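You operate a simulated robot arm through the tools that you are given. There is no shell and no other tool.

The job below is to be done with a simulated two-armed robot. You get a single attempt, and the scene is never put back.

Task
Wrap the turntable's block in film and load it on the cart.
Fine: film on all four sides; film lever off again; side rail up. Where these are worked on the way, their far stop is far enough and under half their travel is too little: film lever.
Where things are to end (x, y in the base frame): blue-band honeycomb block within 0.06 m of [1.04, -0.33].

Only the result counts: the job must be done as asked and must still hold three seconds after the hand-in. Knocking over, shifting, dropping, spilling or breaking anything else fails it.

Robot
Two 7-joint arms with two-finger parallel grippers on one trunk that stands fixed in place. Base frame: the origin is at the foot of the trunk, x ahead of it, y to its left, z up. Readings come in m, rad, newtons and seconds.
The left shoulder is at [0.071, 0.156, 1.105], the right one opposite. Payload 3.91 kg a hand.
Tool frame (each hand has its own): the origin (TCP) lies between the finger pads and is the grasp point; the fingertips stand 0.03 m ahead of it; z points along the fingers, y is the line along which they close. Largest opening 0.11 m; finger width 0.02, thickness 0.01; the body of the gripper, 0.048 by 0.112 m, starts 0.055 m behind the TCP.
Orientation is that of the tool frame in the base frame, as a unit quaternion [x, y, z, w]. With the fingers straight down and closing along the base's y, the tool's x points along the base's -x, its y along +y and its z along -z.

Tools
- The arms move only by the tool jog_arm. It takes "left_motion", "right_motion" or both (then of equal length, played together; a hand with none holds still); each is a list of rows, each a list of 7 numbers: the shift along the tool's x, y, z in units of 250 mm (1.0 is 250 mm), then the turn, a rotation vector about the tool's x, y, z in units of 60 degrees (1.0 is 60 degrees), then the gripper command, from -1 (shut) to 1 (fully open), values between in proportion. In form: [[x, y, z, ax, ay, az, jaw], ...]. A call has 1 to 20 rows; each row is the pose to reach, as a shift and turn from the pose commanded when the call began, along the tool's axes at that moment. A call with a number of a shift or a turn outside -1 to 1 is refused whole. Rows are played at 5 a second. More than 0.05 m and 0.15 rad between two rows, or a gripper value outside its range, and nothing of the call is played. A pose out of reach is approached as far as the arm can. The call stops where the force on the tool passes 40 N (or 10 N more than at its start, if that is more) or the arm is blocked; 0.2 s more then pass. Each finger travels about 0.108 m/s and halts on what it meets, pressing with about 24 N; the grip force reading is that of the motor and also rises with nothing between the fingers. The clock runs only during rows and for 0.2 s after the last one: add rows that repeat a pose to give the fingers time. The reply holds the time, the measured pose of the TCP, the force on the tool along the base axes, the opening and the grip force, in the units named above and with some noise, with the torque about the TCP (base axes, N m) and any sound that the robot's microphone picked up, and new pictures: "pictures" is both (left out), scene, wrist or none (wrist: the cameras of the hands that moved).
- Cameras (640 x 400 px; columns grow to the right, rows downward): "scene" is now at [0.1448, -0.0222, 1.3544]; the picture's right is [-0.15, -0.99, 0.00], its down [-0.49, 0.07, -0.87] and it looks along [0.86, -0.13, -0.49] (base axes); focal length 317 px, centre (320, 200). "left" rides on the left gripper at [0.072, -0.017, -0.103] in its tool frame; the picture's right is [0.23, 0.97, 0.00], its down [-0.76, 0.18, -0.62] and it looks along [-0.61, 0.14, 0.78] (tool axes); focal length 222 px, centre (320, 200). "right" rides on the right gripper at [0.072, 0.017, -0.103] in its tool frame; the picture's right is [-0.23, 0.97, 0.00], its down [-0.76, -0.18, -0.62] and it looks along [-0.61, -0.14, 0.78] (tool axes); focal length 222 px, centre (320, 200). There is no depth. A picture from a camera that has moved, and an enlarged one, comes with that camera's place and axes in the base frame and with its lens. The place of the scene camera against the robot may be out by one fixed shift of up to 0.018 m in any direction.
- slide_trunk(by): slides the trunk up (or, below 0, down) by that many m; the arms and the scene camera ride with it, the base frame stays. It gives what a move gives, with no picture.
- turn_head(pan, tilt): turns the head with the scene camera to pan (to the left, within 1.501 rad either way) and tilt (down, from -0.506 to 1.204), counted from straight ahead of the robot. It gives what a move gives, and a new picture of the scene camera.
- zoom(camera, box): a new picture of the part [left, top, right, bottom] of that camera's present view, enlarged. It takes no simulated time.
- job_done(): hands the job in; it is judged then, once.

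Places have to be worked out from the pictures, the camera data and where the tool is seen. Open the grippers and draw the arms clear of the work before you hand the job in, unless the task says otherwise.

The tools are called after "Call:" by a JSON object that holds its "op" and its "data". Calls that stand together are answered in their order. jog_arm: Moves the arms, as the interface text tells. Its arguments: {"type":"object","properties":{"left_motion":{"type":"array"},"right_motion":{"type":"array"},"pictures":{"type":"string","enum":["both","scene","wrist","none"]}},"required":[]} The other tools are called the same way: slide_trunk (by) slides the trunk up or down; turn_head (pan, tilt) turns the head that bears the scene camera; zoom (camera, box) takes an enlarged picture of a part of a camera's view; job_done () hands the job in.

At the start:

```text
time: 0.0
left_position: [0.6081, 0.203, 1.1827]
left_tcp_rot: [-0.002, 1.0, -0.001, 0.0]
left_force: [0.4, 0.0, -0.5]
left_wrist_torque: [-0.01, 0.0, 0.0]
left_grip_width: 0.1097
left_finger_force: 0.1
right_position: [0.5739, -0.2835, 1.186]
right_tcp_rot: [0.0, 1.0, 0.0, 0.0]
right_force: [0.1, 0.9, 0.5]
right_wrist_torque: [-0.02, -0.01, -0.03]
right_grip_width: 0.11
right_finger_force: 0.0
trunk travel left (down, up): [-0.55, 0.39]
head pan, tilt: [-0.15, 0.513]
```

scene: 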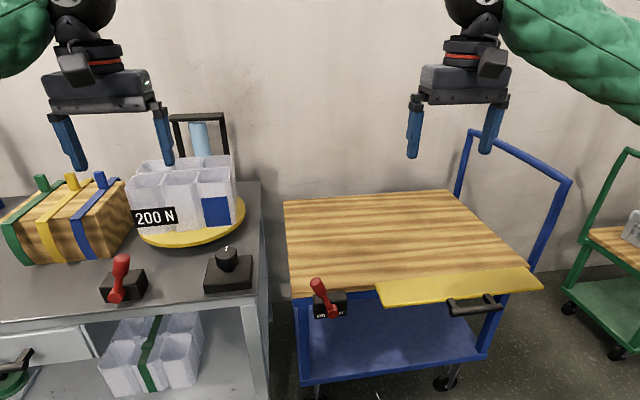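
right: 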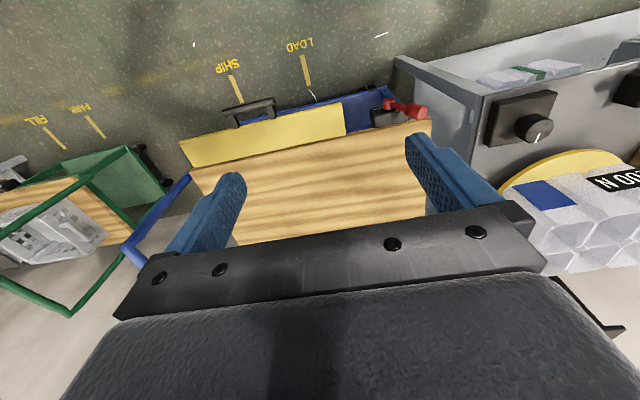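
left: 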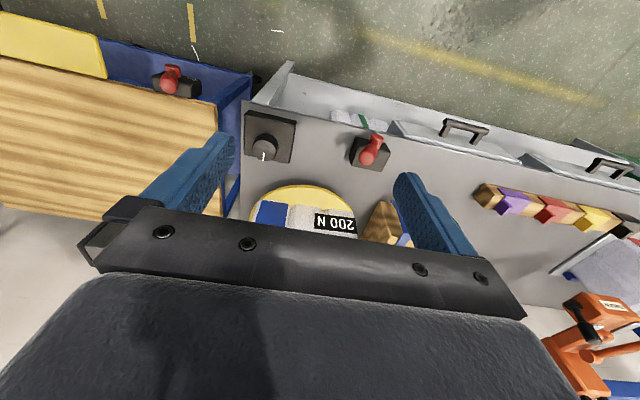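

The scene shows a bench with a turntable holding the blue-band block, a dial/knob, a red lever, and a blue cart with a red lever and yellow rail. I'll zoom in to see the details first.

Call:
{"op": "zoom", "data": {"camera": "scene", "box": [80, 100, 300, 320]}}

Call:
{"op": "zoom", "data": {"camera": "scene", "box": [270, 170, 590, 400]}}

Call:
{"op": "zoom", "data": {"camera": "left", "box": [100, 40, 500, 260]}}

Call:
{"op": "zoom", "data": {"camera": "right", "box": [120, 20, 640, 260]}}

```text
1.82 times, centred on (190, 210) of scene
camera zoom: at [0.1448, -0.0222, 1.3544], right [-0.15, -0.99, 0.0], down [-0.49, 0.07, -0.87], along [0.86, -0.13, -0.49], focal length 576 px, centre (556, 182)
```

zoom: 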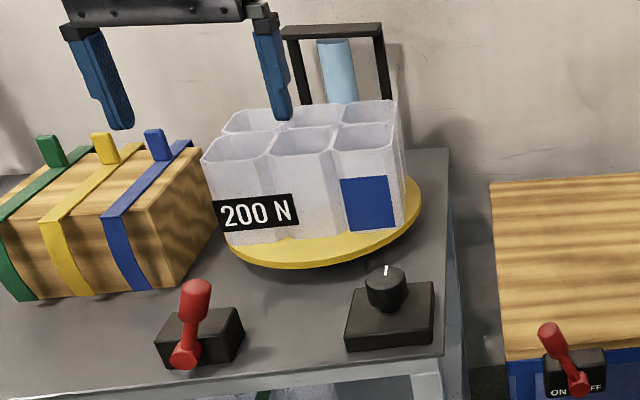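

```text
1.74 times, centred on (430, 285) of scene
camera zoom: at [0.1448, -0.0222, 1.3544], right [-0.15, -0.99, 0.0], down [-0.49, 0.07, -0.87], along [0.86, -0.13, -0.49], focal length 551 px, centre (129, 52)
```

zoom: 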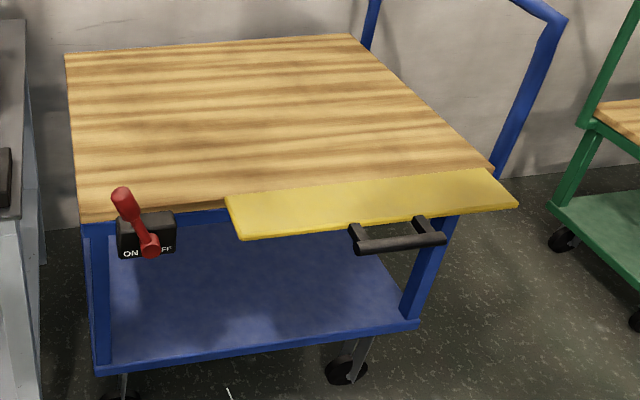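

```text
1.60 times, centred on (300, 150) of left
camera zoom: at [0.5355, 0.1853, 1.286], right [-0.23, 0.97, 0.0], down [0.76, 0.18, 0.62], along [0.61, 0.14, -0.78], focal length 355 px, centre (352, 280)
```

zoom: 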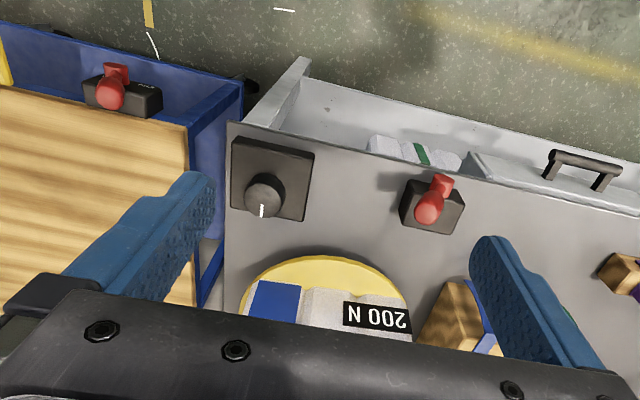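

```text
1.23 times, centred on (380, 140) of right
camera zoom: at [0.5006, -0.2651, 1.2904], right [0.23, 0.97, 0.0], down [0.76, -0.18, 0.62], along [0.61, -0.14, -0.78], focal length 273 px, centre (246, 274)
```

zoom: 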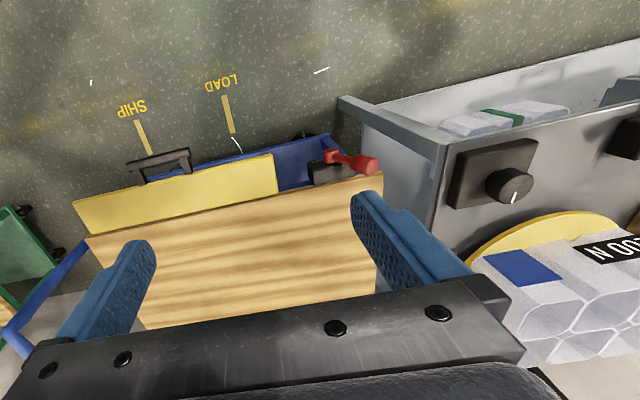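

The wrist cameras and scene picture put the cart deck at about z 0.74, x 0.74–1.23, y −0.04…−0.73, sitting at the LOAD mark. I'll turn the head left to view the bench station better.

Call:
{"op": "turn_head", "data": {"pan": 0.35, "tilt": 0.65}}

Call:
{"op": "zoom", "data": {"camera": "scene", "box": [160, 100, 480, 300]}}

```text
time: 0.9
left_position: [0.6076, 0.2034, 1.1817]
left_tcp_rot: [-0.001, 1.0, -0.001, 0.0]
left_force: [0.1, -0.6, 0.2]
left_wrist_torque: [0.01, -0.02, -0.01]
left_grip_width: 0.11
left_finger_force: 0.0
right_position: [0.5738, -0.2826, 1.186]
right_tcp_rot: [0.0, 1.0, 0.0, 0.0]
right_force: [-0.3, -0.6, -0.2]
right_wrist_torque: [-0.01, 0.01, 0.01]
right_grip_width: 0.1099
right_finger_force: 0.1
trunk travel left (down, up): [-0.55, 0.39]
head pan, tilt: [0.351, 0.649]
camera scene: at [0.1367, 0.0211, 1.3423], right [0.34, -0.94, 0.0], down [-0.57, -0.21, -0.8], along [0.75, 0.27, -0.6], focal length 317 px, centre (320, 200)
```

scene: 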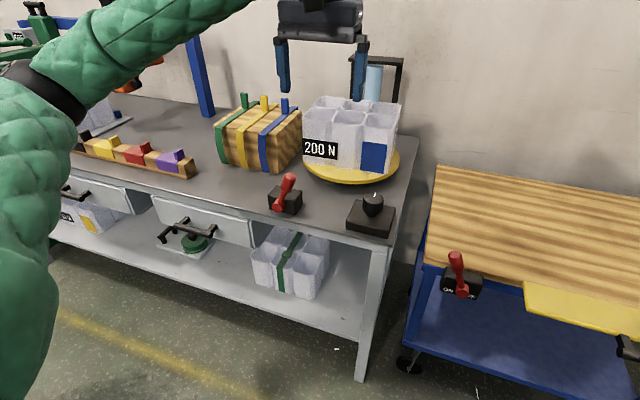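

```text
2.00 times, centred on (320, 200) of scene
camera zoom: at [0.1367, 0.0211, 1.3423], right [0.34, -0.94, 0.0], down [-0.57, -0.21, -0.8], along [0.75, 0.27, -0.6], focal length 633 px, centre (320, 200)
```

zoom: 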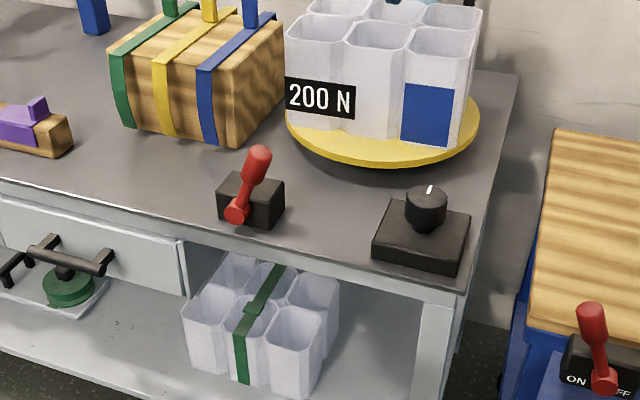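

The bench carries the film lever (red) and turntable knob in front of the turntable. I'll draw the left hand back so its wrist camera sees these controls up close.

Call:
{"op": "jog_arm", "data": {"left_motion": [[0.15, 0.08, 0, 0, 0, 0, 1], [0.3, 0.16, 0, 0, 0, 0, 1], [0.45, 0.24, 0, 0, 0, 0, 1], [0.6, 0.3, 0, 0, 0, 0, 1], [0.6, 0.3, 0, 0, 0, 0, 1]], "pictures": "both"}}

```text
time: 2.1
left_position: [0.4585, 0.2767, 1.1835]
left_tcp_rot: [-0.001, 1.0, 0.0, -0.001]
left_force: [0.5, -0.9, -0.4]
left_wrist_torque: [0.02, -0.01, 0.0]
left_grip_width: 0.11
left_finger_force: 0.0
right_position: [0.5741, -0.2839, 1.1864]
right_tcp_rot: [0.001, 1.0, -0.001, -0.002]
right_force: [0.9, 0.5, 0.3]
right_wrist_torque: [-0.02, 0.04, 0.03]
right_grip_width: 0.1102
right_finger_force: 0.1
trunk travel left (down, up): [-0.55, 0.39]
head pan, tilt: [0.351, 0.649]
camera scene: at [0.1374, 0.0208, 1.3421], right [0.34, -0.94, 0.0], down [-0.57, -0.21, -0.8], along [0.75, 0.27, -0.61], focal length 317 px, centre (320, 200)
camera left: at [0.3858, 0.2593, 1.2873], right [-0.23, 0.97, 0.0], down [0.76, 0.18, 0.62], along [0.61, 0.14, -0.78], focal length 222 px, centre (320, 200)
```

scene: 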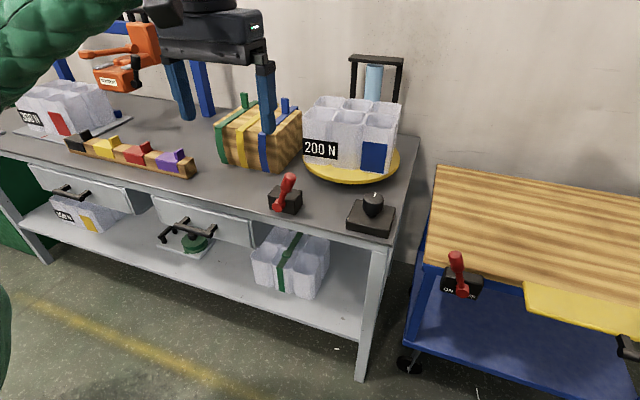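
left: 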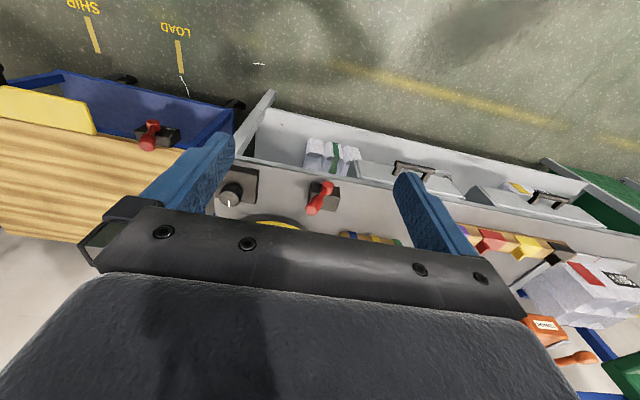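

The gripper body hides what lies ahead; still, this gives a second viewpoint. I'll zoom in to triangulate the lever, knob and turntable.

Call:
{"op": "zoom", "data": {"camera": "left", "box": [200, 120, 440, 270]}}

Call:
{"op": "zoom", "data": {"camera": "scene", "box": [240, 40, 420, 260]}}

Call:
{"op": "zoom", "data": {"camera": "scene", "box": [0, 0, 320, 260]}}

```text
2.67 times, centred on (320, 195) of left
camera zoom: at [0.3858, 0.2593, 1.2873], right [-0.23, 0.97, 0.0], down [0.76, 0.18, 0.62], along [0.61, 0.14, -0.78], focal length 592 px, centre (320, 213)
```

zoom: 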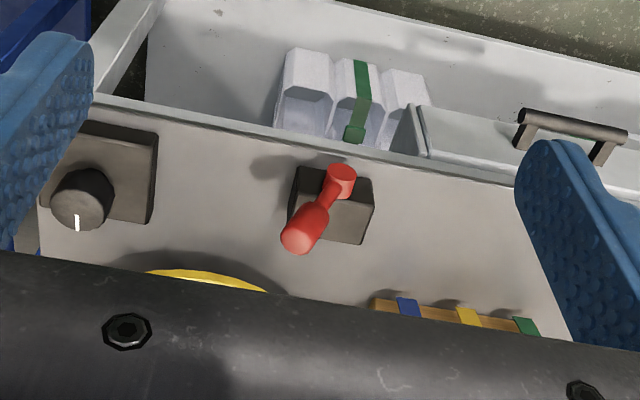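

```text
1.82 times, centred on (330, 150) of scene
camera zoom: at [0.1374, 0.0208, 1.3421], right [0.34, -0.94, 0.0], down [-0.57, -0.21, -0.8], along [0.75, 0.27, -0.61], focal length 576 px, centre (302, 291)
```

zoom: 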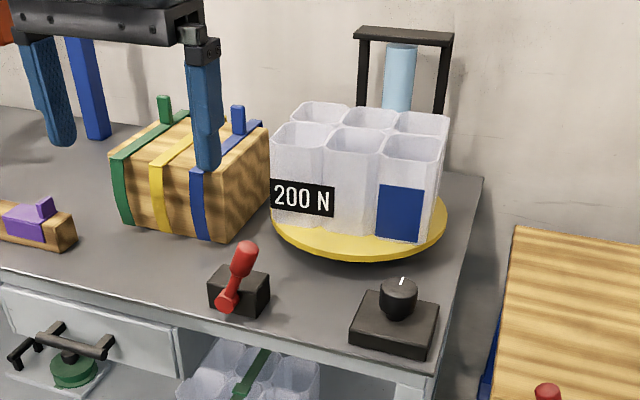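

```text
1.54 times, centred on (160, 130) of scene
camera zoom: at [0.1374, 0.0208, 1.3421], right [0.34, -0.94, 0.0], down [-0.57, -0.21, -0.8], along [0.75, 0.27, -0.61], focal length 487 px, centre (566, 308)
```

zoom: 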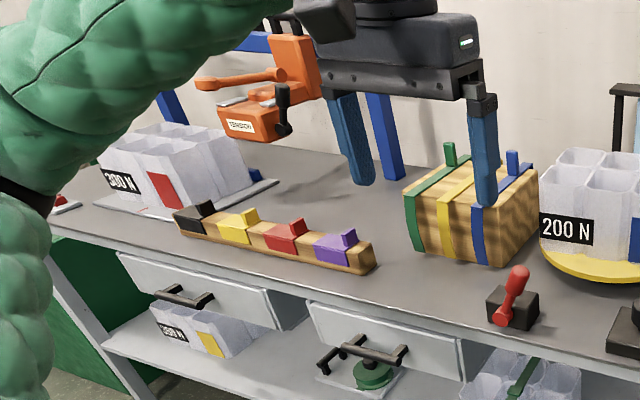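

The film lever leans to the right (toward −y) and the cart brake lever leans to its ON side. To get solid geometry I'll raise the trunk so the head camera looks from higher up, giving a vertical baseline.

Call:
{"op": "slide_trunk", "data": {"by": 0.3}}

Call:
{"op": "turn_head", "data": {"pan": 0.2, "tilt": 0.85}}

Call:
{"op": "zoom", "data": {"camera": "scene", "box": [180, 60, 460, 260]}}

```text
time: 5.1
left_position: [0.4584, 0.2773, 1.4849]
left_tcp_rot: [-0.002, 1.0, 0.0, 0.0]
left_force: [0.0, 0.4, 0.0]
left_wrist_torque: [-0.01, -0.04, -0.03]
left_grip_width: 0.11
left_finger_force: 0.0
right_position: [0.5749, -0.2828, 1.4855]
right_tcp_rot: [0.0, 1.0, 0.0, -0.001]
right_force: [-0.7, 0.6, -0.4]
right_wrist_torque: [0.02, 0.0, 0.0]
right_grip_width: 0.1099
right_finger_force: 0.1
trunk travel left (down, up): [-0.85, 0.09]
head pan, tilt: [0.351, 0.649]
```

```text
time: 5.9
left_position: [0.4583, 0.2777, 1.4848]
left_tcp_rot: [-0.001, 1.0, 0.0, 0.0]
left_force: [0.4, 1.3, 0.3]
left_wrist_torque: [-0.01, 0.0, 0.01]
left_grip_width: 0.1101
left_finger_force: 0.1
right_position: [0.575, -0.2827, 1.4868]
right_tcp_rot: [0.0, 1.0, -0.001, 0.0]
right_force: [0.7, -0.7, 0.5]
right_wrist_torque: [0.01, -0.02, 0.04]
right_grip_width: 0.1099
right_finger_force: 0.0
trunk travel left (down, up): [-0.85, 0.09]
head pan, tilt: [0.201, 0.85]
camera scene: at [0.1319, 0.007, 1.6257], right [0.2, -0.98, 0.0], down [-0.74, -0.15, -0.66], along [0.65, 0.13, -0.75], focal length 317 px, centre (320, 200)
```

scene: 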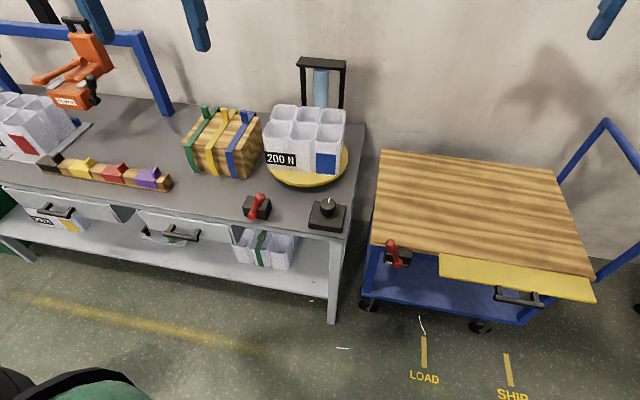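

```text
2.00 times, centred on (320, 160) of scene
camera zoom: at [0.1319, 0.007, 1.6257], right [0.2, -0.98, 0.0], down [-0.74, -0.15, -0.66], along [0.65, 0.13, -0.75], focal length 633 px, centre (320, 280)
```

zoom: 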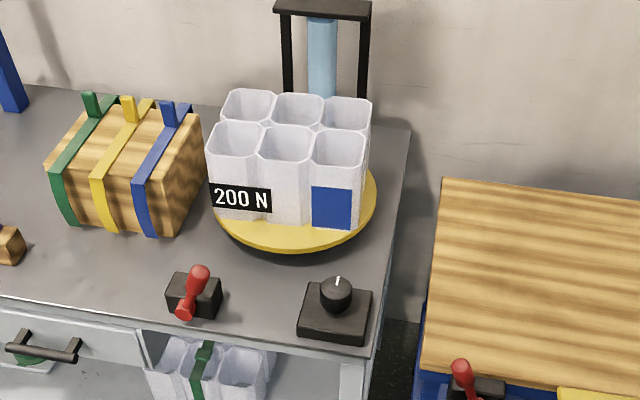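

This view gives a clean baseline: bench top z≈0.78, knob top ≈(0.76,0.11,0.88), lever tip ≈(0.71,0.31,0.92), block top centre ≈(1.02,0.24,0.99). Now I'll zoom on the cart's rail, handle and brake.

Call:
{"op": "zoom", "data": {"camera": "scene", "box": [350, 130, 640, 330]}}

Call:
{"op": "zoom", "data": {"camera": "scene", "box": [355, 225, 485, 305]}}

Call:
{"op": "zoom", "data": {"camera": "right", "box": [120, 20, 640, 300]}}

Call:
{"op": "turn_head", "data": {"pan": -0.3, "tilt": 0.85}}

```text
2.00 times, centred on (495, 230) of scene
camera zoom: at [0.1319, 0.007, 1.6257], right [0.2, -0.98, 0.0], down [-0.74, -0.15, -0.66], along [0.65, 0.13, -0.75], focal length 633 px, centre (-30, 140)
```

zoom: 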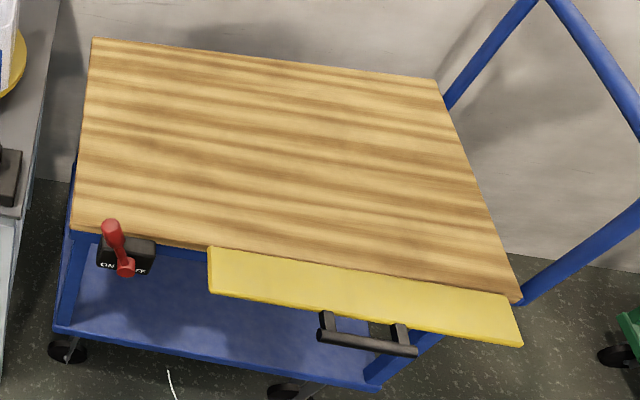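

```text
4.92 times, centred on (420, 265) of scene
camera zoom: at [0.1319, 0.007, 1.6257], right [0.2, -0.98, 0.0], down [-0.74, -0.15, -0.66], along [0.65, 0.13, -0.75], focal length 1559 px, centre (-172, -120)
```

zoom: 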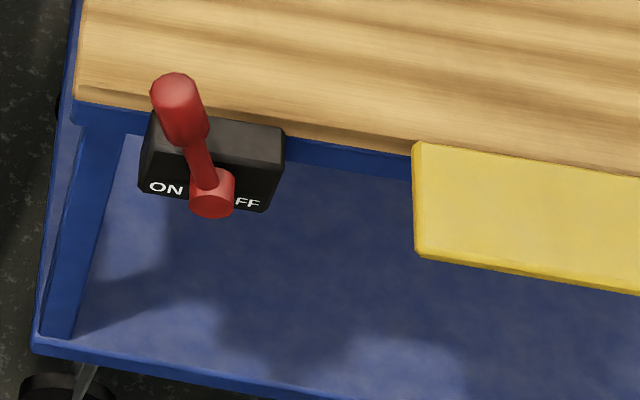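

```text
1.23 times, centred on (380, 160) of right
camera zoom: at [0.5007, -0.265, 1.5904], right [0.23, 0.97, 0.0], down [0.76, -0.18, 0.62], along [0.61, -0.14, -0.78], focal length 273 px, centre (246, 249)
```

zoom: 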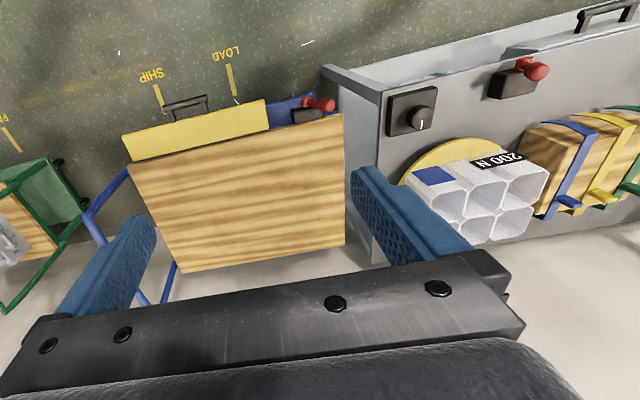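

```text
time: 6.8
left_position: [0.4578, 0.2768, 1.4841]
left_tcp_rot: [-0.001, 1.0, -0.001, 0.0]
left_force: [-0.1, -0.1, 0.4]
left_wrist_torque: [-0.03, 0.01, 0.01]
left_grip_width: 0.1101
left_finger_force: 0.0
right_position: [0.5749, -0.2833, 1.4857]
right_tcp_rot: [0.0, 1.0, 0.0, 0.0]
right_force: [0.7, -0.5, -1.1]
right_wrist_torque: [0.02, -0.03, 0.02]
right_grip_width: 0.11
right_finger_force: 0.0
trunk travel left (down, up): [-0.85, 0.09]
head pan, tilt: [-0.3, 0.85]
camera scene: at [0.1298, -0.0316, 1.6256], right [-0.29, -0.96, 0.0], down [-0.72, 0.22, -0.66], along [0.63, -0.19, -0.75], focal length 317 px, centre (320, 200)
```

scene: 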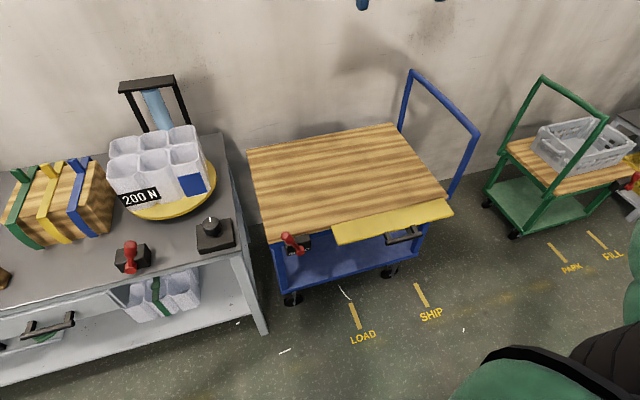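

Brake lever clearly leans to ON, and the cart pointer is at LOAD; film lever leans to the OFF side. I'll lower the trunk again and bring the left hand above the film lever for a close wrist view.

Call:
{"op": "slide_trunk", "data": {"by": -0.25}}

Call:
{"op": "turn_head", "data": {"pan": 0.3, "tilt": 0.75}}

Call:
{"op": "jog_arm", "data": {"left_motion": [[-0.14, -0.01, 0.08, 0, 0, 0, 1], [-0.28, -0.02, 0.16, 0, 0, 0, 1], [-0.42, -0.03, 0.24, 0, 0, 0, 1], [-0.56, -0.04, 0.32, 0, 0, 0, 1], [-0.7, -0.06, 0.4, 0, 0, 0, 1], [-0.84, -0.08, 0.48, 0, 0, 0, 1], [-0.96, -0.09, 0.54, 0, 0, 0, 1], [-0.96, -0.09, 0.54, 0, 0, 0, 1]], "pictures": "both"}}

```text
time: 9.4
left_position: [0.4577, 0.2772, 1.2345]
left_tcp_rot: [-0.001, 1.0, 0.0, -0.001]
left_force: [-0.6, 0.5, 0.0]
left_wrist_torque: [0.0, -0.01, -0.01]
left_grip_width: 0.1102
left_finger_force: 0.1
right_position: [0.5735, -0.2836, 1.2355]
right_tcp_rot: [0.0, 1.0, 0.0, 0.0]
right_force: [-0.2, 0.3, -0.1]
right_wrist_torque: [0.02, 0.03, 0.01]
right_grip_width: 0.1098
right_finger_force: 0.0
trunk travel left (down, up): [-0.6, 0.34]
head pan, tilt: [-0.3, 0.85]
```

```text
time: 10.4
left_position: [0.4573, 0.2776, 1.2341]
left_tcp_rot: [0.0, 1.0, 0.0, 0.001]
left_force: [-0.5, 0.0, 0.0]
left_wrist_torque: [-0.04, -0.01, 0.02]
left_grip_width: 0.11
left_finger_force: 0.0
right_position: [0.5735, -0.2834, 1.2371]
right_tcp_rot: [0.0, 1.0, 0.0, 0.0]
right_force: [0.2, -0.3, -0.6]
right_wrist_torque: [0.01, 0.02, -0.01]
right_grip_width: 0.11
right_finger_force: 0.1
trunk travel left (down, up): [-0.6, 0.34]
head pan, tilt: [0.3, 0.75]
camera scene: at [0.1342, 0.0158, 1.3836], right [0.29, -0.96, 0.0], down [-0.65, -0.2, -0.73], along [0.7, 0.22, -0.68], focal length 317 px, centre (320, 200)
```

scene: 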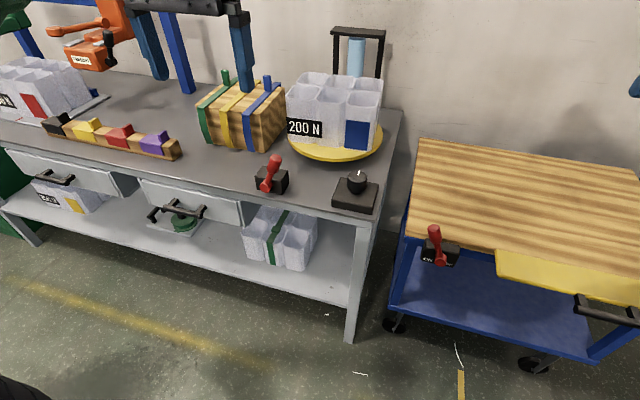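

```text
time: 12.2
left_position: [0.6979, 0.2549, 1.0994]
left_tcp_rot: [-0.001, 1.0, 0.0, 0.0]
left_force: [-0.2, 0.0, 0.5]
left_wrist_torque: [0.0, -0.02, -0.02]
left_grip_width: 0.1101
left_finger_force: 0.1
right_position: [0.5743, -0.2833, 1.2361]
right_tcp_rot: [0.0, 1.0, 0.0, 0.0]
right_force: [0.2, -0.6, 0.2]
right_wrist_torque: [0.01, -0.01, 0.02]
right_grip_width: 0.1101
right_finger_force: 0.0
trunk travel left (down, up): [-0.6, 0.34]
head pan, tilt: [0.3, 0.75]
camera scene: at [0.1336, 0.0161, 1.3837], right [0.3, -0.96, 0.0], down [-0.65, -0.2, -0.73], along [0.7, 0.22, -0.68], focal length 317 px, centre (320, 200)
camera left: at [0.6252, 0.2364, 1.2022], right [-0.23, 0.97, 0.0], down [0.76, 0.18, 0.62], along [0.61, 0.14, -0.78], focal length 222 px, centre (320, 200)
```

scene: 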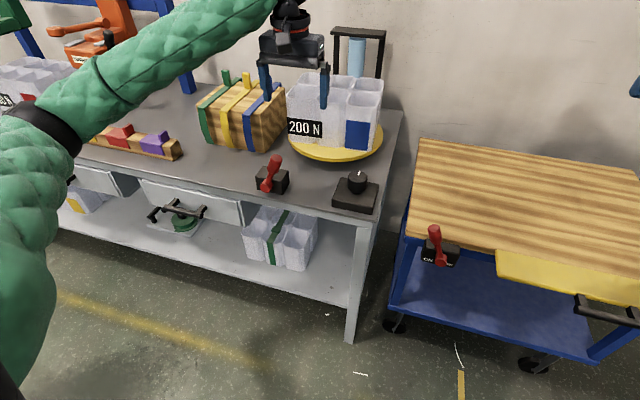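
left: 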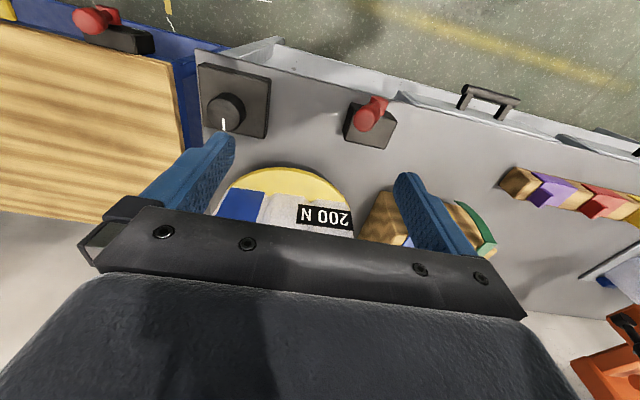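

The wrist camera now sees the lever, knob and turntable; I'll zoom in to read positions more precisely.

Call:
{"op": "zoom", "data": {"camera": "left", "box": [180, 50, 420, 200]}}

Call:
{"op": "zoom", "data": {"camera": "scene", "box": [220, 20, 420, 220]}}

```text
2.67 times, centred on (300, 125) of left
camera zoom: at [0.6252, 0.2364, 1.2022], right [-0.23, 0.97, 0.0], down [0.76, 0.18, 0.62], along [0.61, 0.14, -0.78], focal length 592 px, centre (373, 400)
```

zoom: 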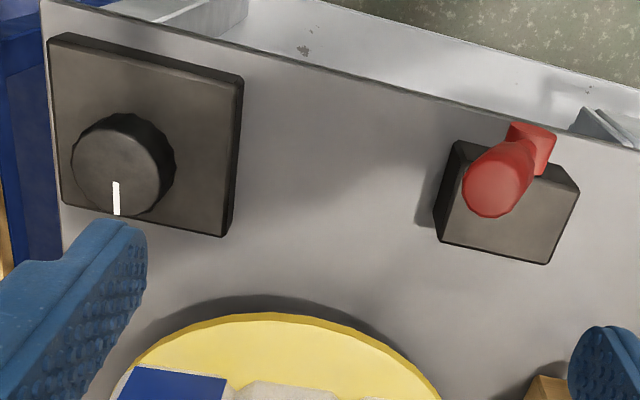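

```text
2.00 times, centred on (320, 120) of scene
camera zoom: at [0.1336, 0.0161, 1.3837], right [0.3, -0.96, 0.0], down [-0.65, -0.2, -0.73], along [0.7, 0.22, -0.68], focal length 633 px, centre (320, 360)
```

zoom: 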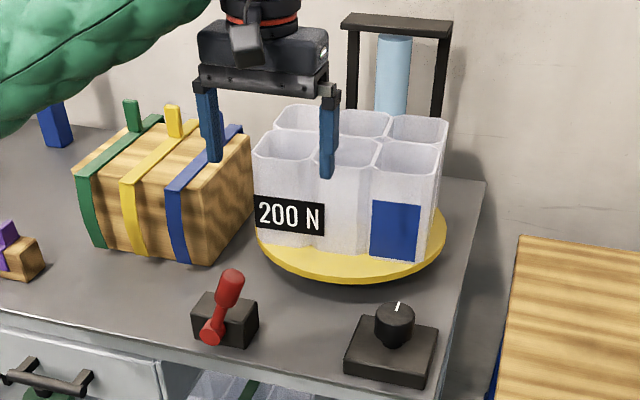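

Triangulating wrist views: lever tip ≈(0.709,0.317,0.915), pivot ≈(0.703,0.356,0.818), knob top ≈(0.758,0.123,0.867). I'll close the left fingers and descend on the −y side of the lever.

Call:
{"op": "jog_arm", "data": {"left_motion": [[-0.02, -0.02, 0.0, 0, 0, 0, -1], [-0.04, -0.02, 0.15, 0, 0, 0, -1], [-0.04, -0.02, 0.3, 0, 0, 0, -1], [-0.04, -0.02, 0.45, 0, 0, 0, -1], [-0.04, -0.02, 0.6, 0, 0, 0, -1], [-0.04, -0.02, 0.77, 0, 0, 0, -1], [-0.04, -0.02, 0.77, 0, 0, 0, -1]], "pictures": "both"}}

Call:
{"op": "zoom", "data": {"camera": "scene", "box": [200, 100, 400, 240]}}

```text
time: 13.8
left_position: [0.709, 0.2507, 0.9075]
left_tcp_rot: [-0.001, 1.0, 0.0, 0.0]
left_force: [-0.1, -0.3, -0.2]
left_wrist_torque: [0.03, -0.01, 0.0]
left_grip_width: 0.0
left_finger_force: 23.6
right_position: [0.5744, -0.2823, 1.2368]
right_tcp_rot: [0.0, 1.0, 0.0, 0.0]
right_force: [0.1, -0.2, 0.0]
right_wrist_torque: [0.02, 0.04, -0.01]
right_grip_width: 0.11
right_finger_force: 0.1
trunk travel left (down, up): [-0.6, 0.34]
head pan, tilt: [0.3, 0.75]
camera scene: at [0.1339, 0.0157, 1.3837], right [0.3, -0.96, 0.0], down [-0.65, -0.2, -0.73], along [0.7, 0.22, -0.68], focal length 317 px, centre (320, 200)
camera left: at [0.6364, 0.2323, 1.0101], right [-0.23, 0.97, 0.0], down [0.76, 0.18, 0.62], along [0.61, 0.14, -0.78], focal length 222 px, centre (320, 200)
```

scene: 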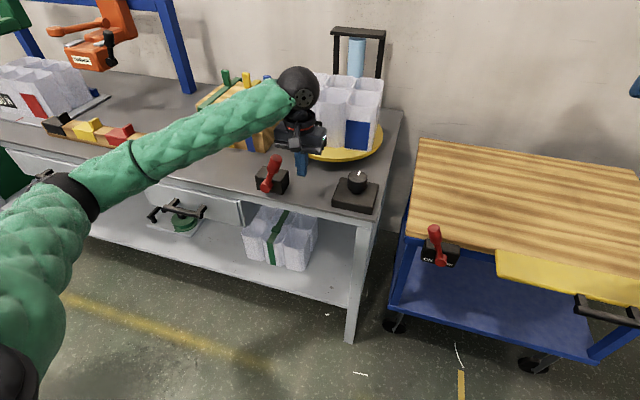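
left: 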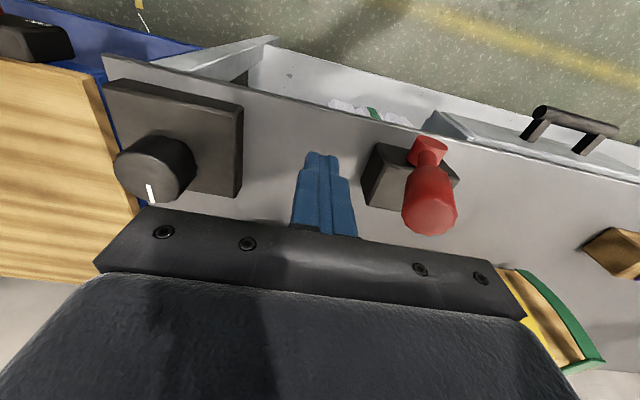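

```text
2.86 times, centred on (300, 170) of scene
camera zoom: at [0.1339, 0.0157, 1.3837], right [0.3, -0.96, 0.0], down [-0.65, -0.2, -0.73], along [0.7, 0.22, -0.68], focal length 905 px, centre (377, 286)
```

zoom: 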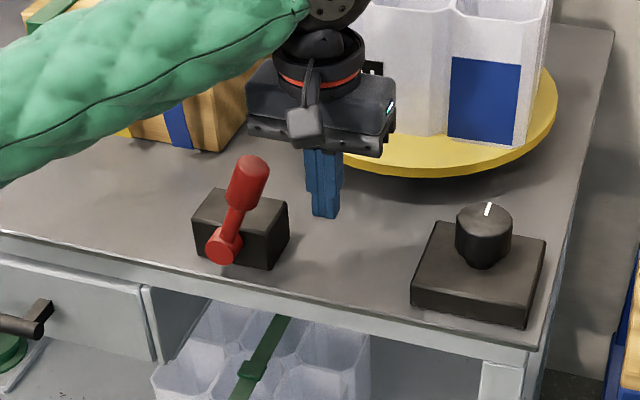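

The closed fingers stand beside the lever at the right depth. I'll push toward +y until the lever's far stop (force stop protects it).

Call:
{"op": "jog_arm", "data": {"left_motion": [[0, 0.1, 0, 0, 0, 0, -1], [0, 0.18, 0, 0, 0, 0, -1], [0, 0.24, 0, 0, 0, 0, -1], [0, 0.3, 0, 0, 0, 0, -1], [0, 0.36, 0, 0, 0, 0, -1], [0, 0.42, 0, 0, 0, 0, -1], [0, 0.46, 0, 0, 0, 0, -1], [0, 0.5, 0, 0, 0, 0, -1], [0, 0.54, 0, 0, 0, 0, -1]], "pictures": "both"}}

Call:
{"op": "zoom", "data": {"camera": "scene", "box": [200, 100, 400, 240]}}

```text
time: 15.4
left_position: [0.7073, 0.3584, 0.9068]
left_tcp_rot: [0.005, 1.0, -0.006, 0.0]
left_force: [6.8, -31.9, 3.2]
left_wrist_torque: [-0.84, -0.2, -0.08]
left_grip_width: 0.0001
left_finger_force: 24.5
right_position: [0.5752, -0.2832, 1.2357]
right_tcp_rot: [-0.002, 1.0, 0.0, -0.001]
right_force: [0.0, 0.7, 0.9]
right_wrist_torque: [-0.02, 0.02, 0.03]
right_grip_width: 0.1099
right_finger_force: 0.1
trunk travel left (down, up): [-0.6, 0.34]
head pan, tilt: [0.3, 0.75]
stopped in row 8 (left hand): the force on the tool passed its limit at 46 N (the readings are from after the stop); the commanded pose is now the measured one
camera scene: at [0.1352, 0.0143, 1.3837], right [0.29, -0.96, 0.0], down [-0.65, -0.2, -0.73], along [0.7, 0.22, -0.68], focal length 317 px, centre (320, 200)
camera left: at [0.6352, 0.3416, 1.0115], right [-0.22, 0.98, -0.01], down [0.76, 0.18, 0.62], along [0.61, 0.13, -0.78], focal length 222 px, centre (320, 200)
```

scene: 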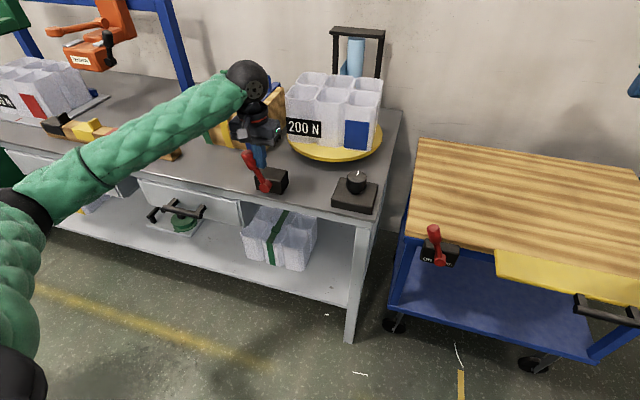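
left: 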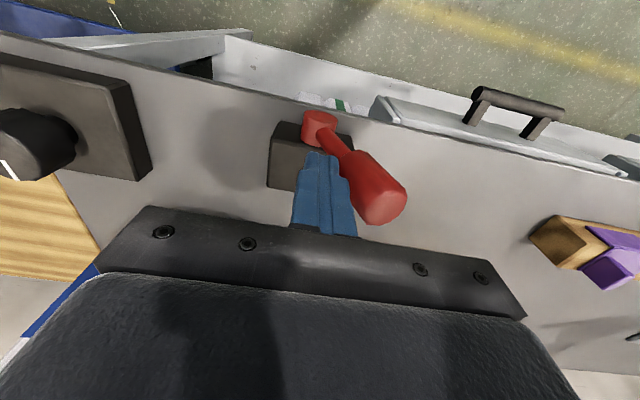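

```text
2.86 times, centred on (300, 170) of scene
camera zoom: at [0.1352, 0.0143, 1.3837], right [0.29, -0.96, 0.0], down [-0.65, -0.2, -0.73], along [0.7, 0.22, -0.68], focal length 905 px, centre (377, 286)
```

zoom: 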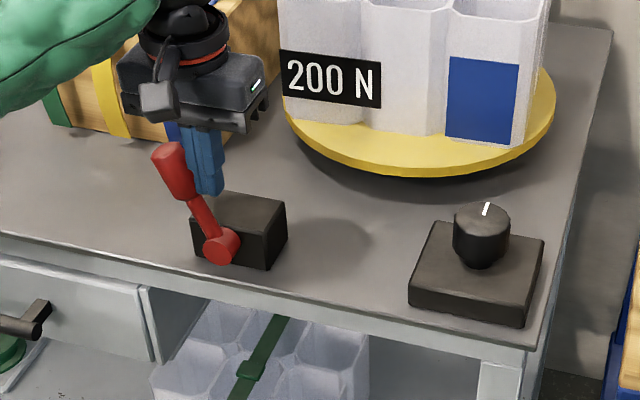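

The lever is at its ON stop (46 N at the end). I'll back off, rise, and hover over the knob with open jaws.

Call:
{"op": "jog_arm", "data": {"left_motion": [[0, -0.12, 0, 0, 0, 0, -1], [0, -0.14, -0.16, 0, 0, 0, -1], [0, -0.14, -0.3, 0, 0, 0, 0], [-0.04, -0.3, -0.32, 0, 0, 0, 1], [-0.1, -0.46, -0.32, 0, 0, 0, 1], [-0.15, -0.62, -0.32, 0, 0, 0, 1], [-0.2, -0.78, -0.32, 0, 0, 0, 1], [-0.2, -0.94, -0.32, 0, 0, 0, 1], [-0.2, -0.94, -0.32, 0, 0, 0, 1]], "pictures": "both"}}

Call:
{"op": "zoom", "data": {"camera": "left", "box": [200, 60, 440, 210]}}

Call:
{"op": "zoom", "data": {"camera": "scene", "box": [200, 20, 400, 240]}}

```text
time: 17.4
left_position: [0.7569, 0.1259, 0.9878]
left_tcp_rot: [0.003, 1.0, -0.004, -0.001]
left_force: [-0.7, -0.1, -1.2]
left_wrist_torque: [-0.02, 0.0, 0.01]
left_grip_width: 0.1101
left_finger_force: 0.0
right_position: [0.575, -0.2826, 1.2368]
right_tcp_rot: [0.0, 1.0, 0.0, 0.0]
right_force: [-0.2, -0.2, 1.1]
right_wrist_torque: [-0.02, 0.02, -0.01]
right_grip_width: 0.1101
right_finger_force: 0.1
trunk travel left (down, up): [-0.6, 0.34]
head pan, tilt: [0.3, 0.75]
camera scene: at [0.1343, 0.0167, 1.3837], right [0.3, -0.96, 0.0], down [-0.65, -0.2, -0.73], along [0.7, 0.22, -0.68], focal length 317 px, centre (320, 200)
camera left: at [0.6839, 0.1102, 1.092], right [-0.22, 0.98, -0.01], down [0.76, 0.18, 0.62], along [0.61, 0.13, -0.78], focal length 222 px, centre (320, 200)
```

scene: 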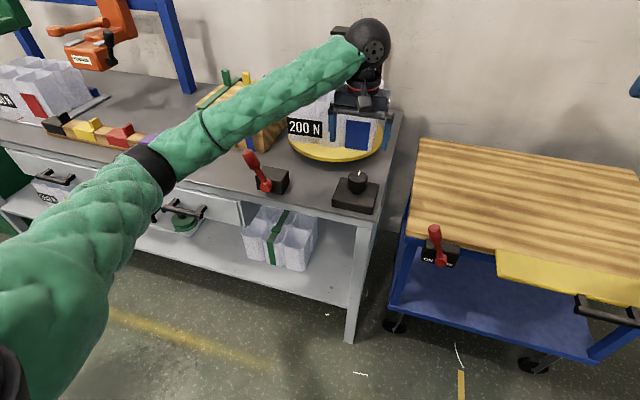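
left: 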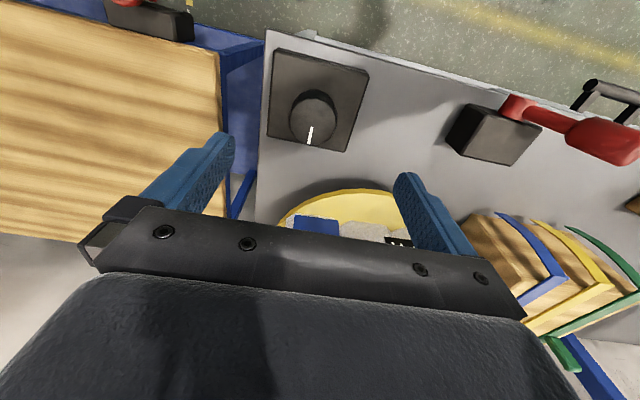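

```text
2.67 times, centred on (320, 135) of left
camera zoom: at [0.6839, 0.1102, 1.092], right [-0.22, 0.98, -0.01], down [0.76, 0.18, 0.62], along [0.61, 0.13, -0.78], focal length 592 px, centre (320, 373)
```

zoom: 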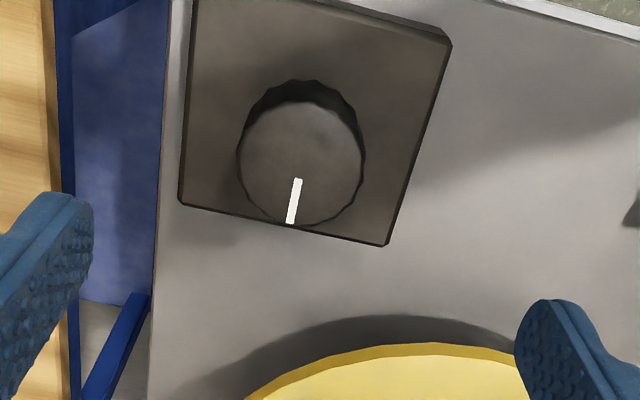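

```text
1.82 times, centred on (300, 130) of scene
camera zoom: at [0.1343, 0.0167, 1.3837], right [0.3, -0.96, 0.0], down [-0.65, -0.2, -0.73], along [0.7, 0.22, -0.68], focal length 576 px, centre (356, 327)
```

zoom: 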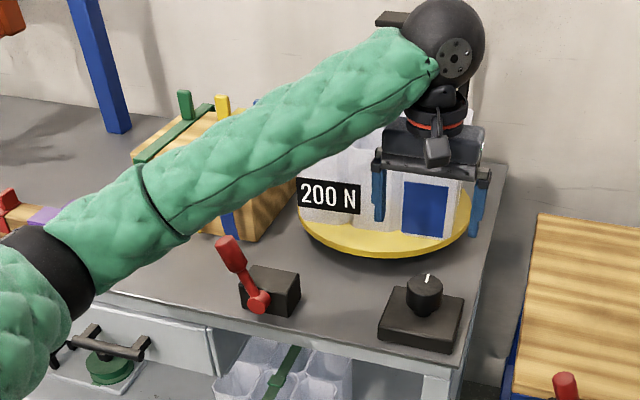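

The knob top reads as ≈(0.763,0.118), diameter ≈0.046. I'll descend and grip it.

Call:
{"op": "jog_arm", "data": {"left_motion": [[-0.025, -0.03, 0.15, 0, 0, 0, 1], [-0.025, -0.03, 0.3, 0, 0, 0, 1], [-0.025, -0.03, 0.42, 0, 0, 0, 1], [-0.025, -0.03, 0.48, 0, 0, 0, 1], [-0.025, -0.03, 0.48, 0, 0, 0, 1]], "pictures": "both"}}

Call:
{"op": "zoom", "data": {"camera": "left", "box": [200, 80, 440, 230]}}

```text
time: 18.6
left_position: [0.7617, 0.1174, 0.8684]
left_tcp_rot: [0.002, 1.0, -0.004, -0.001]
left_force: [-0.1, 0.1, 0.0]
left_wrist_torque: [0.01, 0.03, 0.02]
left_grip_width: 0.1099
left_finger_force: 0.1
right_position: [0.5754, -0.2829, 1.2365]
right_tcp_rot: [0.0, 1.0, 0.0, 0.0]
right_force: [-0.2, -0.2, -0.4]
right_wrist_torque: [0.01, 0.01, 0.02]
right_grip_width: 0.11
right_finger_force: 0.0
trunk travel left (down, up): [-0.6, 0.34]
head pan, tilt: [0.3, 0.75]
camera scene: at [0.1343, 0.0156, 1.3837], right [0.3, -0.96, 0.0], down [-0.65, -0.2, -0.73], along [0.7, 0.22, -0.68], focal length 317 px, centre (320, 200)
camera left: at [0.6895, 0.1004, 0.9721], right [-0.22, 0.98, -0.01], down [0.76, 0.18, 0.62], along [0.61, 0.13, -0.78], focal length 222 px, centre (320, 200)
```

scene: 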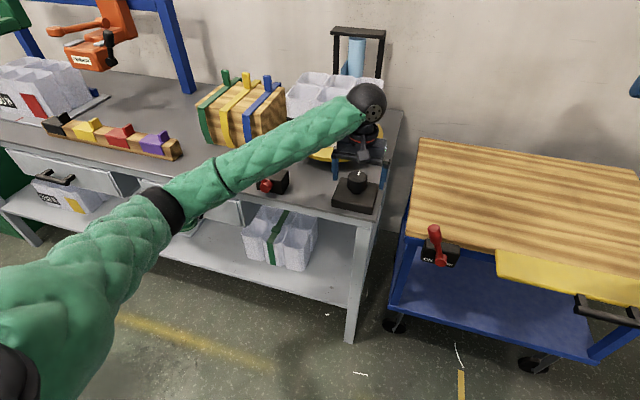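
left: 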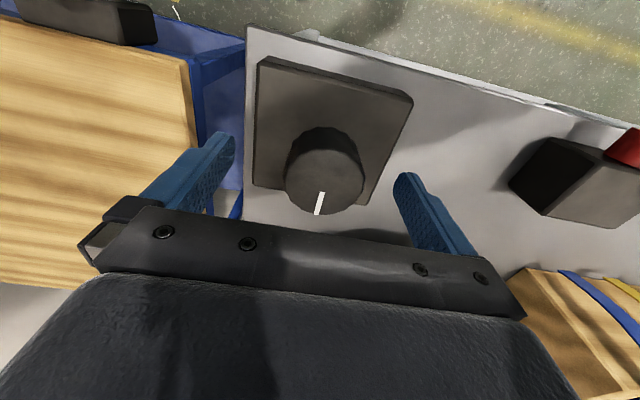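

```text
2.67 times, centred on (320, 155) of left
camera zoom: at [0.6895, 0.1004, 0.9721], right [-0.22, 0.98, -0.01], down [0.76, 0.18, 0.62], along [0.61, 0.13, -0.78], focal length 592 px, centre (320, 320)
```

zoom: 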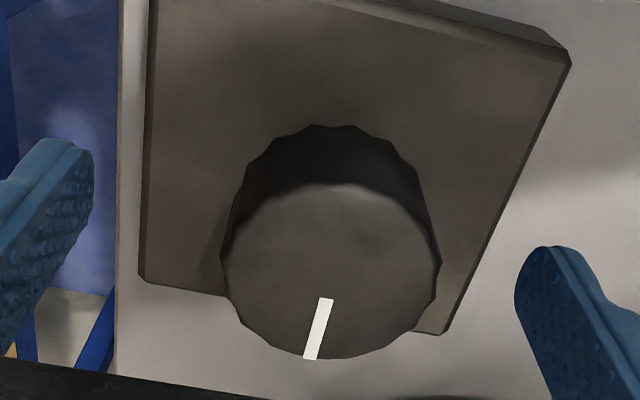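

The knob top centre refines to about (0.766,0.120,0.857). I'll lower ~12 mm more and close on it.

Call:
{"op": "jog_arm", "data": {"left_motion": [[-0.016, 0.01, 0.05, 0, 0, 0, 1], [-0.016, 0.01, 0.055, 0, 0, 0, 0], [-0.016, 0.01, 0.055, 0, 0, 0, -0.8], [-0.016, 0.01, 0.055, 0, 0, 0, -1], [-0.016, 0.01, 0.055, 0, 0, 0, -1]], "pictures": "wrist"}}

```text
time: 19.8
left_position: [0.7662, 0.1214, 0.855]
left_tcp_rot: [0.002, 1.0, -0.003, -0.002]
left_force: [-0.3, 16.2, -1.7]
left_wrist_torque: [1.68, -0.11, 0.02]
left_grip_width: 0.0518
left_finger_force: 44.9
right_position: [0.5761, -0.2819, 1.2354]
right_tcp_rot: [-0.001, 1.0, -0.001, 0.0]
right_force: [-0.1, 0.0, -0.7]
right_wrist_torque: [0.0, -0.02, 0.04]
right_grip_width: 0.11
right_finger_force: 0.0
trunk travel left (down, up): [-0.6, 0.34]
head pan, tilt: [0.3, 0.75]
camera left: at [0.6945, 0.1034, 0.9586], right [-0.22, 0.97, -0.01], down [0.76, 0.18, 0.62], along [0.61, 0.13, -0.78], focal length 222 px, centre (320, 200)
```

left: 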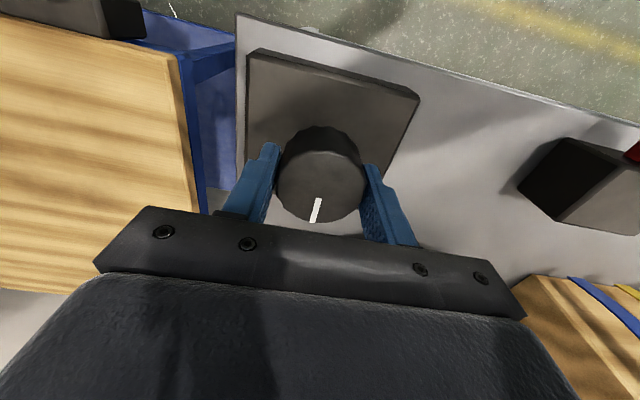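

The knob is gripped (width 0.052). I'll make a trial turn of about 34° clockwise-from-above and see what the turntable does.

Call:
{"op": "jog_arm", "data": {"left_motion": [[0, 0.008, 0, 0, 0, 0.1, -1], [0, 0.008, 0, 0, 0, 0.22, -1], [0, 0.008, 0, 0, 0, 0.34, -1], [0, 0.008, 0, 0, 0, 0.46, -1], [0, 0.008, 0, 0, 0, 0.56, -1], [0, 0.008, 0, 0, 0, 0.56, -1]], "pictures": "both"}}

Call:
{"op": "zoom", "data": {"camera": "scene", "box": [200, 20, 420, 220]}}

```text
time: 21.2
left_position: [0.7675, 0.119, 0.8546]
left_tcp_rot: [0.293, 0.956, -0.003, 0.0]
left_force: [1.0, -18.0, -4.1]
left_wrist_torque: [0.35, -0.18, -0.02]
left_grip_width: 0.0519
left_finger_force: 45.4
right_position: [0.5743, -0.2851, 1.2349]
right_tcp_rot: [0.0, 1.0, 0.001, 0.0]
right_force: [-0.8, 0.5, 0.7]
right_wrist_torque: [0.0, 0.0, 0.03]
right_grip_width: 0.1101
right_finger_force: 0.1
trunk travel left (down, up): [-0.6, 0.34]
head pan, tilt: [0.3, 0.75]
camera scene: at [0.1348, 0.0142, 1.3836], right [0.29, -0.96, 0.0], down [-0.65, -0.2, -0.73], along [0.7, 0.22, -0.68], focal length 317 px, centre (320, 200)
camera left: at [0.6971, 0.1459, 0.9584], right [0.36, 0.93, -0.01], down [0.73, -0.28, 0.62], along [0.58, -0.23, -0.78], focal length 222 px, centre (320, 200)
```

scene: 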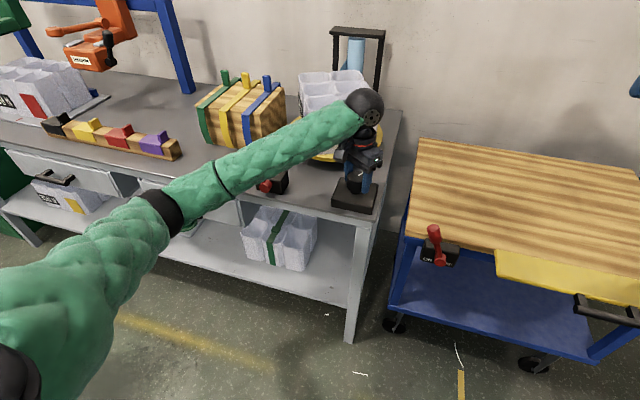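
left: 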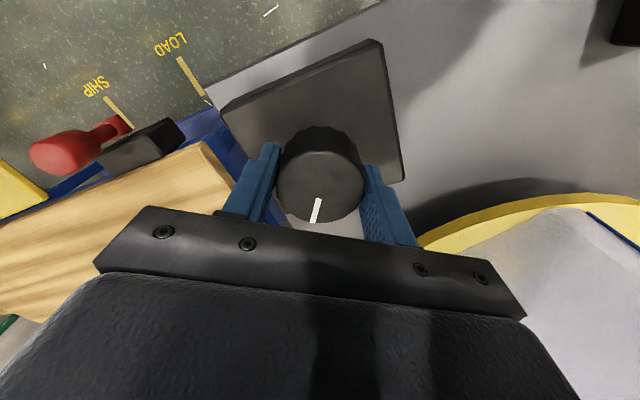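

```text
2.00 times, centred on (310, 120) of scene
camera zoom: at [0.1348, 0.0142, 1.3836], right [0.29, -0.96, 0.0], down [-0.65, -0.2, -0.73], along [0.7, 0.22, -0.68], focal length 633 px, centre (340, 360)
```

zoom: 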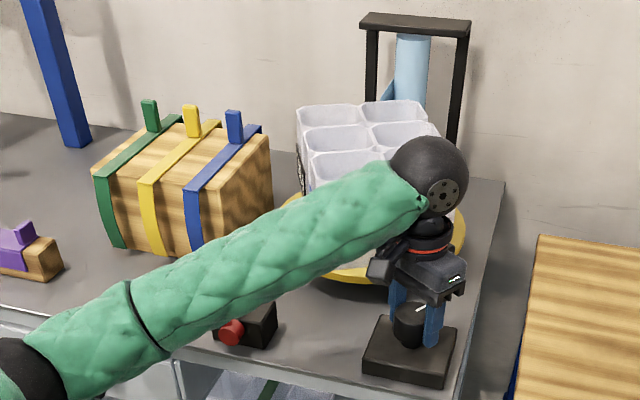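

The turntable moved: the block now shows its short side forward and film pays out from the roll. I'll hold still for a second to see whether it keeps turning by itself or follows the knob.

Call:
{"op": "jog_arm", "data": {"left_motion": [[0, 0, 0, 0, 0, 0, -1], [0, 0, 0, 0, 0, 0, -1], [0, 0, 0, 0, 0, 0, -1], [0, 0, 0, 0, 0, 0, -1]], "pictures": "none"}}

Call:
{"op": "zoom", "data": {"camera": "scene", "box": [200, 20, 420, 220]}}

```text
time: 22.2
left_position: [0.7659, 0.1194, 0.8547]
left_tcp_rot: [0.292, 0.956, -0.003, -0.001]
left_force: [-1.4, -30.4, -8.3]
left_wrist_torque: [-0.17, -1.43, 0.01]
left_grip_width: 0.0521
left_finger_force: 44.9
right_position: [0.5753, -0.2851, 1.2356]
right_tcp_rot: [0.0, 1.0, 0.001, 0.0]
right_force: [-0.1, 0.0, 0.8]
right_wrist_torque: [-0.05, 0.01, 0.01]
right_grip_width: 0.11
right_finger_force: 0.2
trunk travel left (down, up): [-0.6, 0.34]
head pan, tilt: [0.3, 0.75]
```

```text
2.00 times, centred on (310, 120) of scene
camera zoom: at [0.1347, 0.0134, 1.3836], right [0.3, -0.96, 0.0], down [-0.65, -0.2, -0.73], along [0.7, 0.22, -0.68], focal length 633 px, centre (340, 360)
```

zoom: 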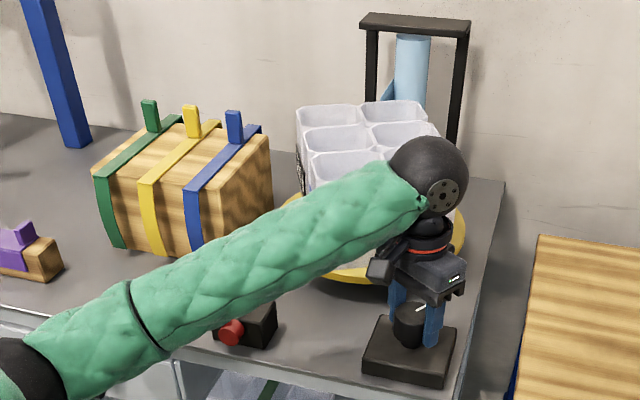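

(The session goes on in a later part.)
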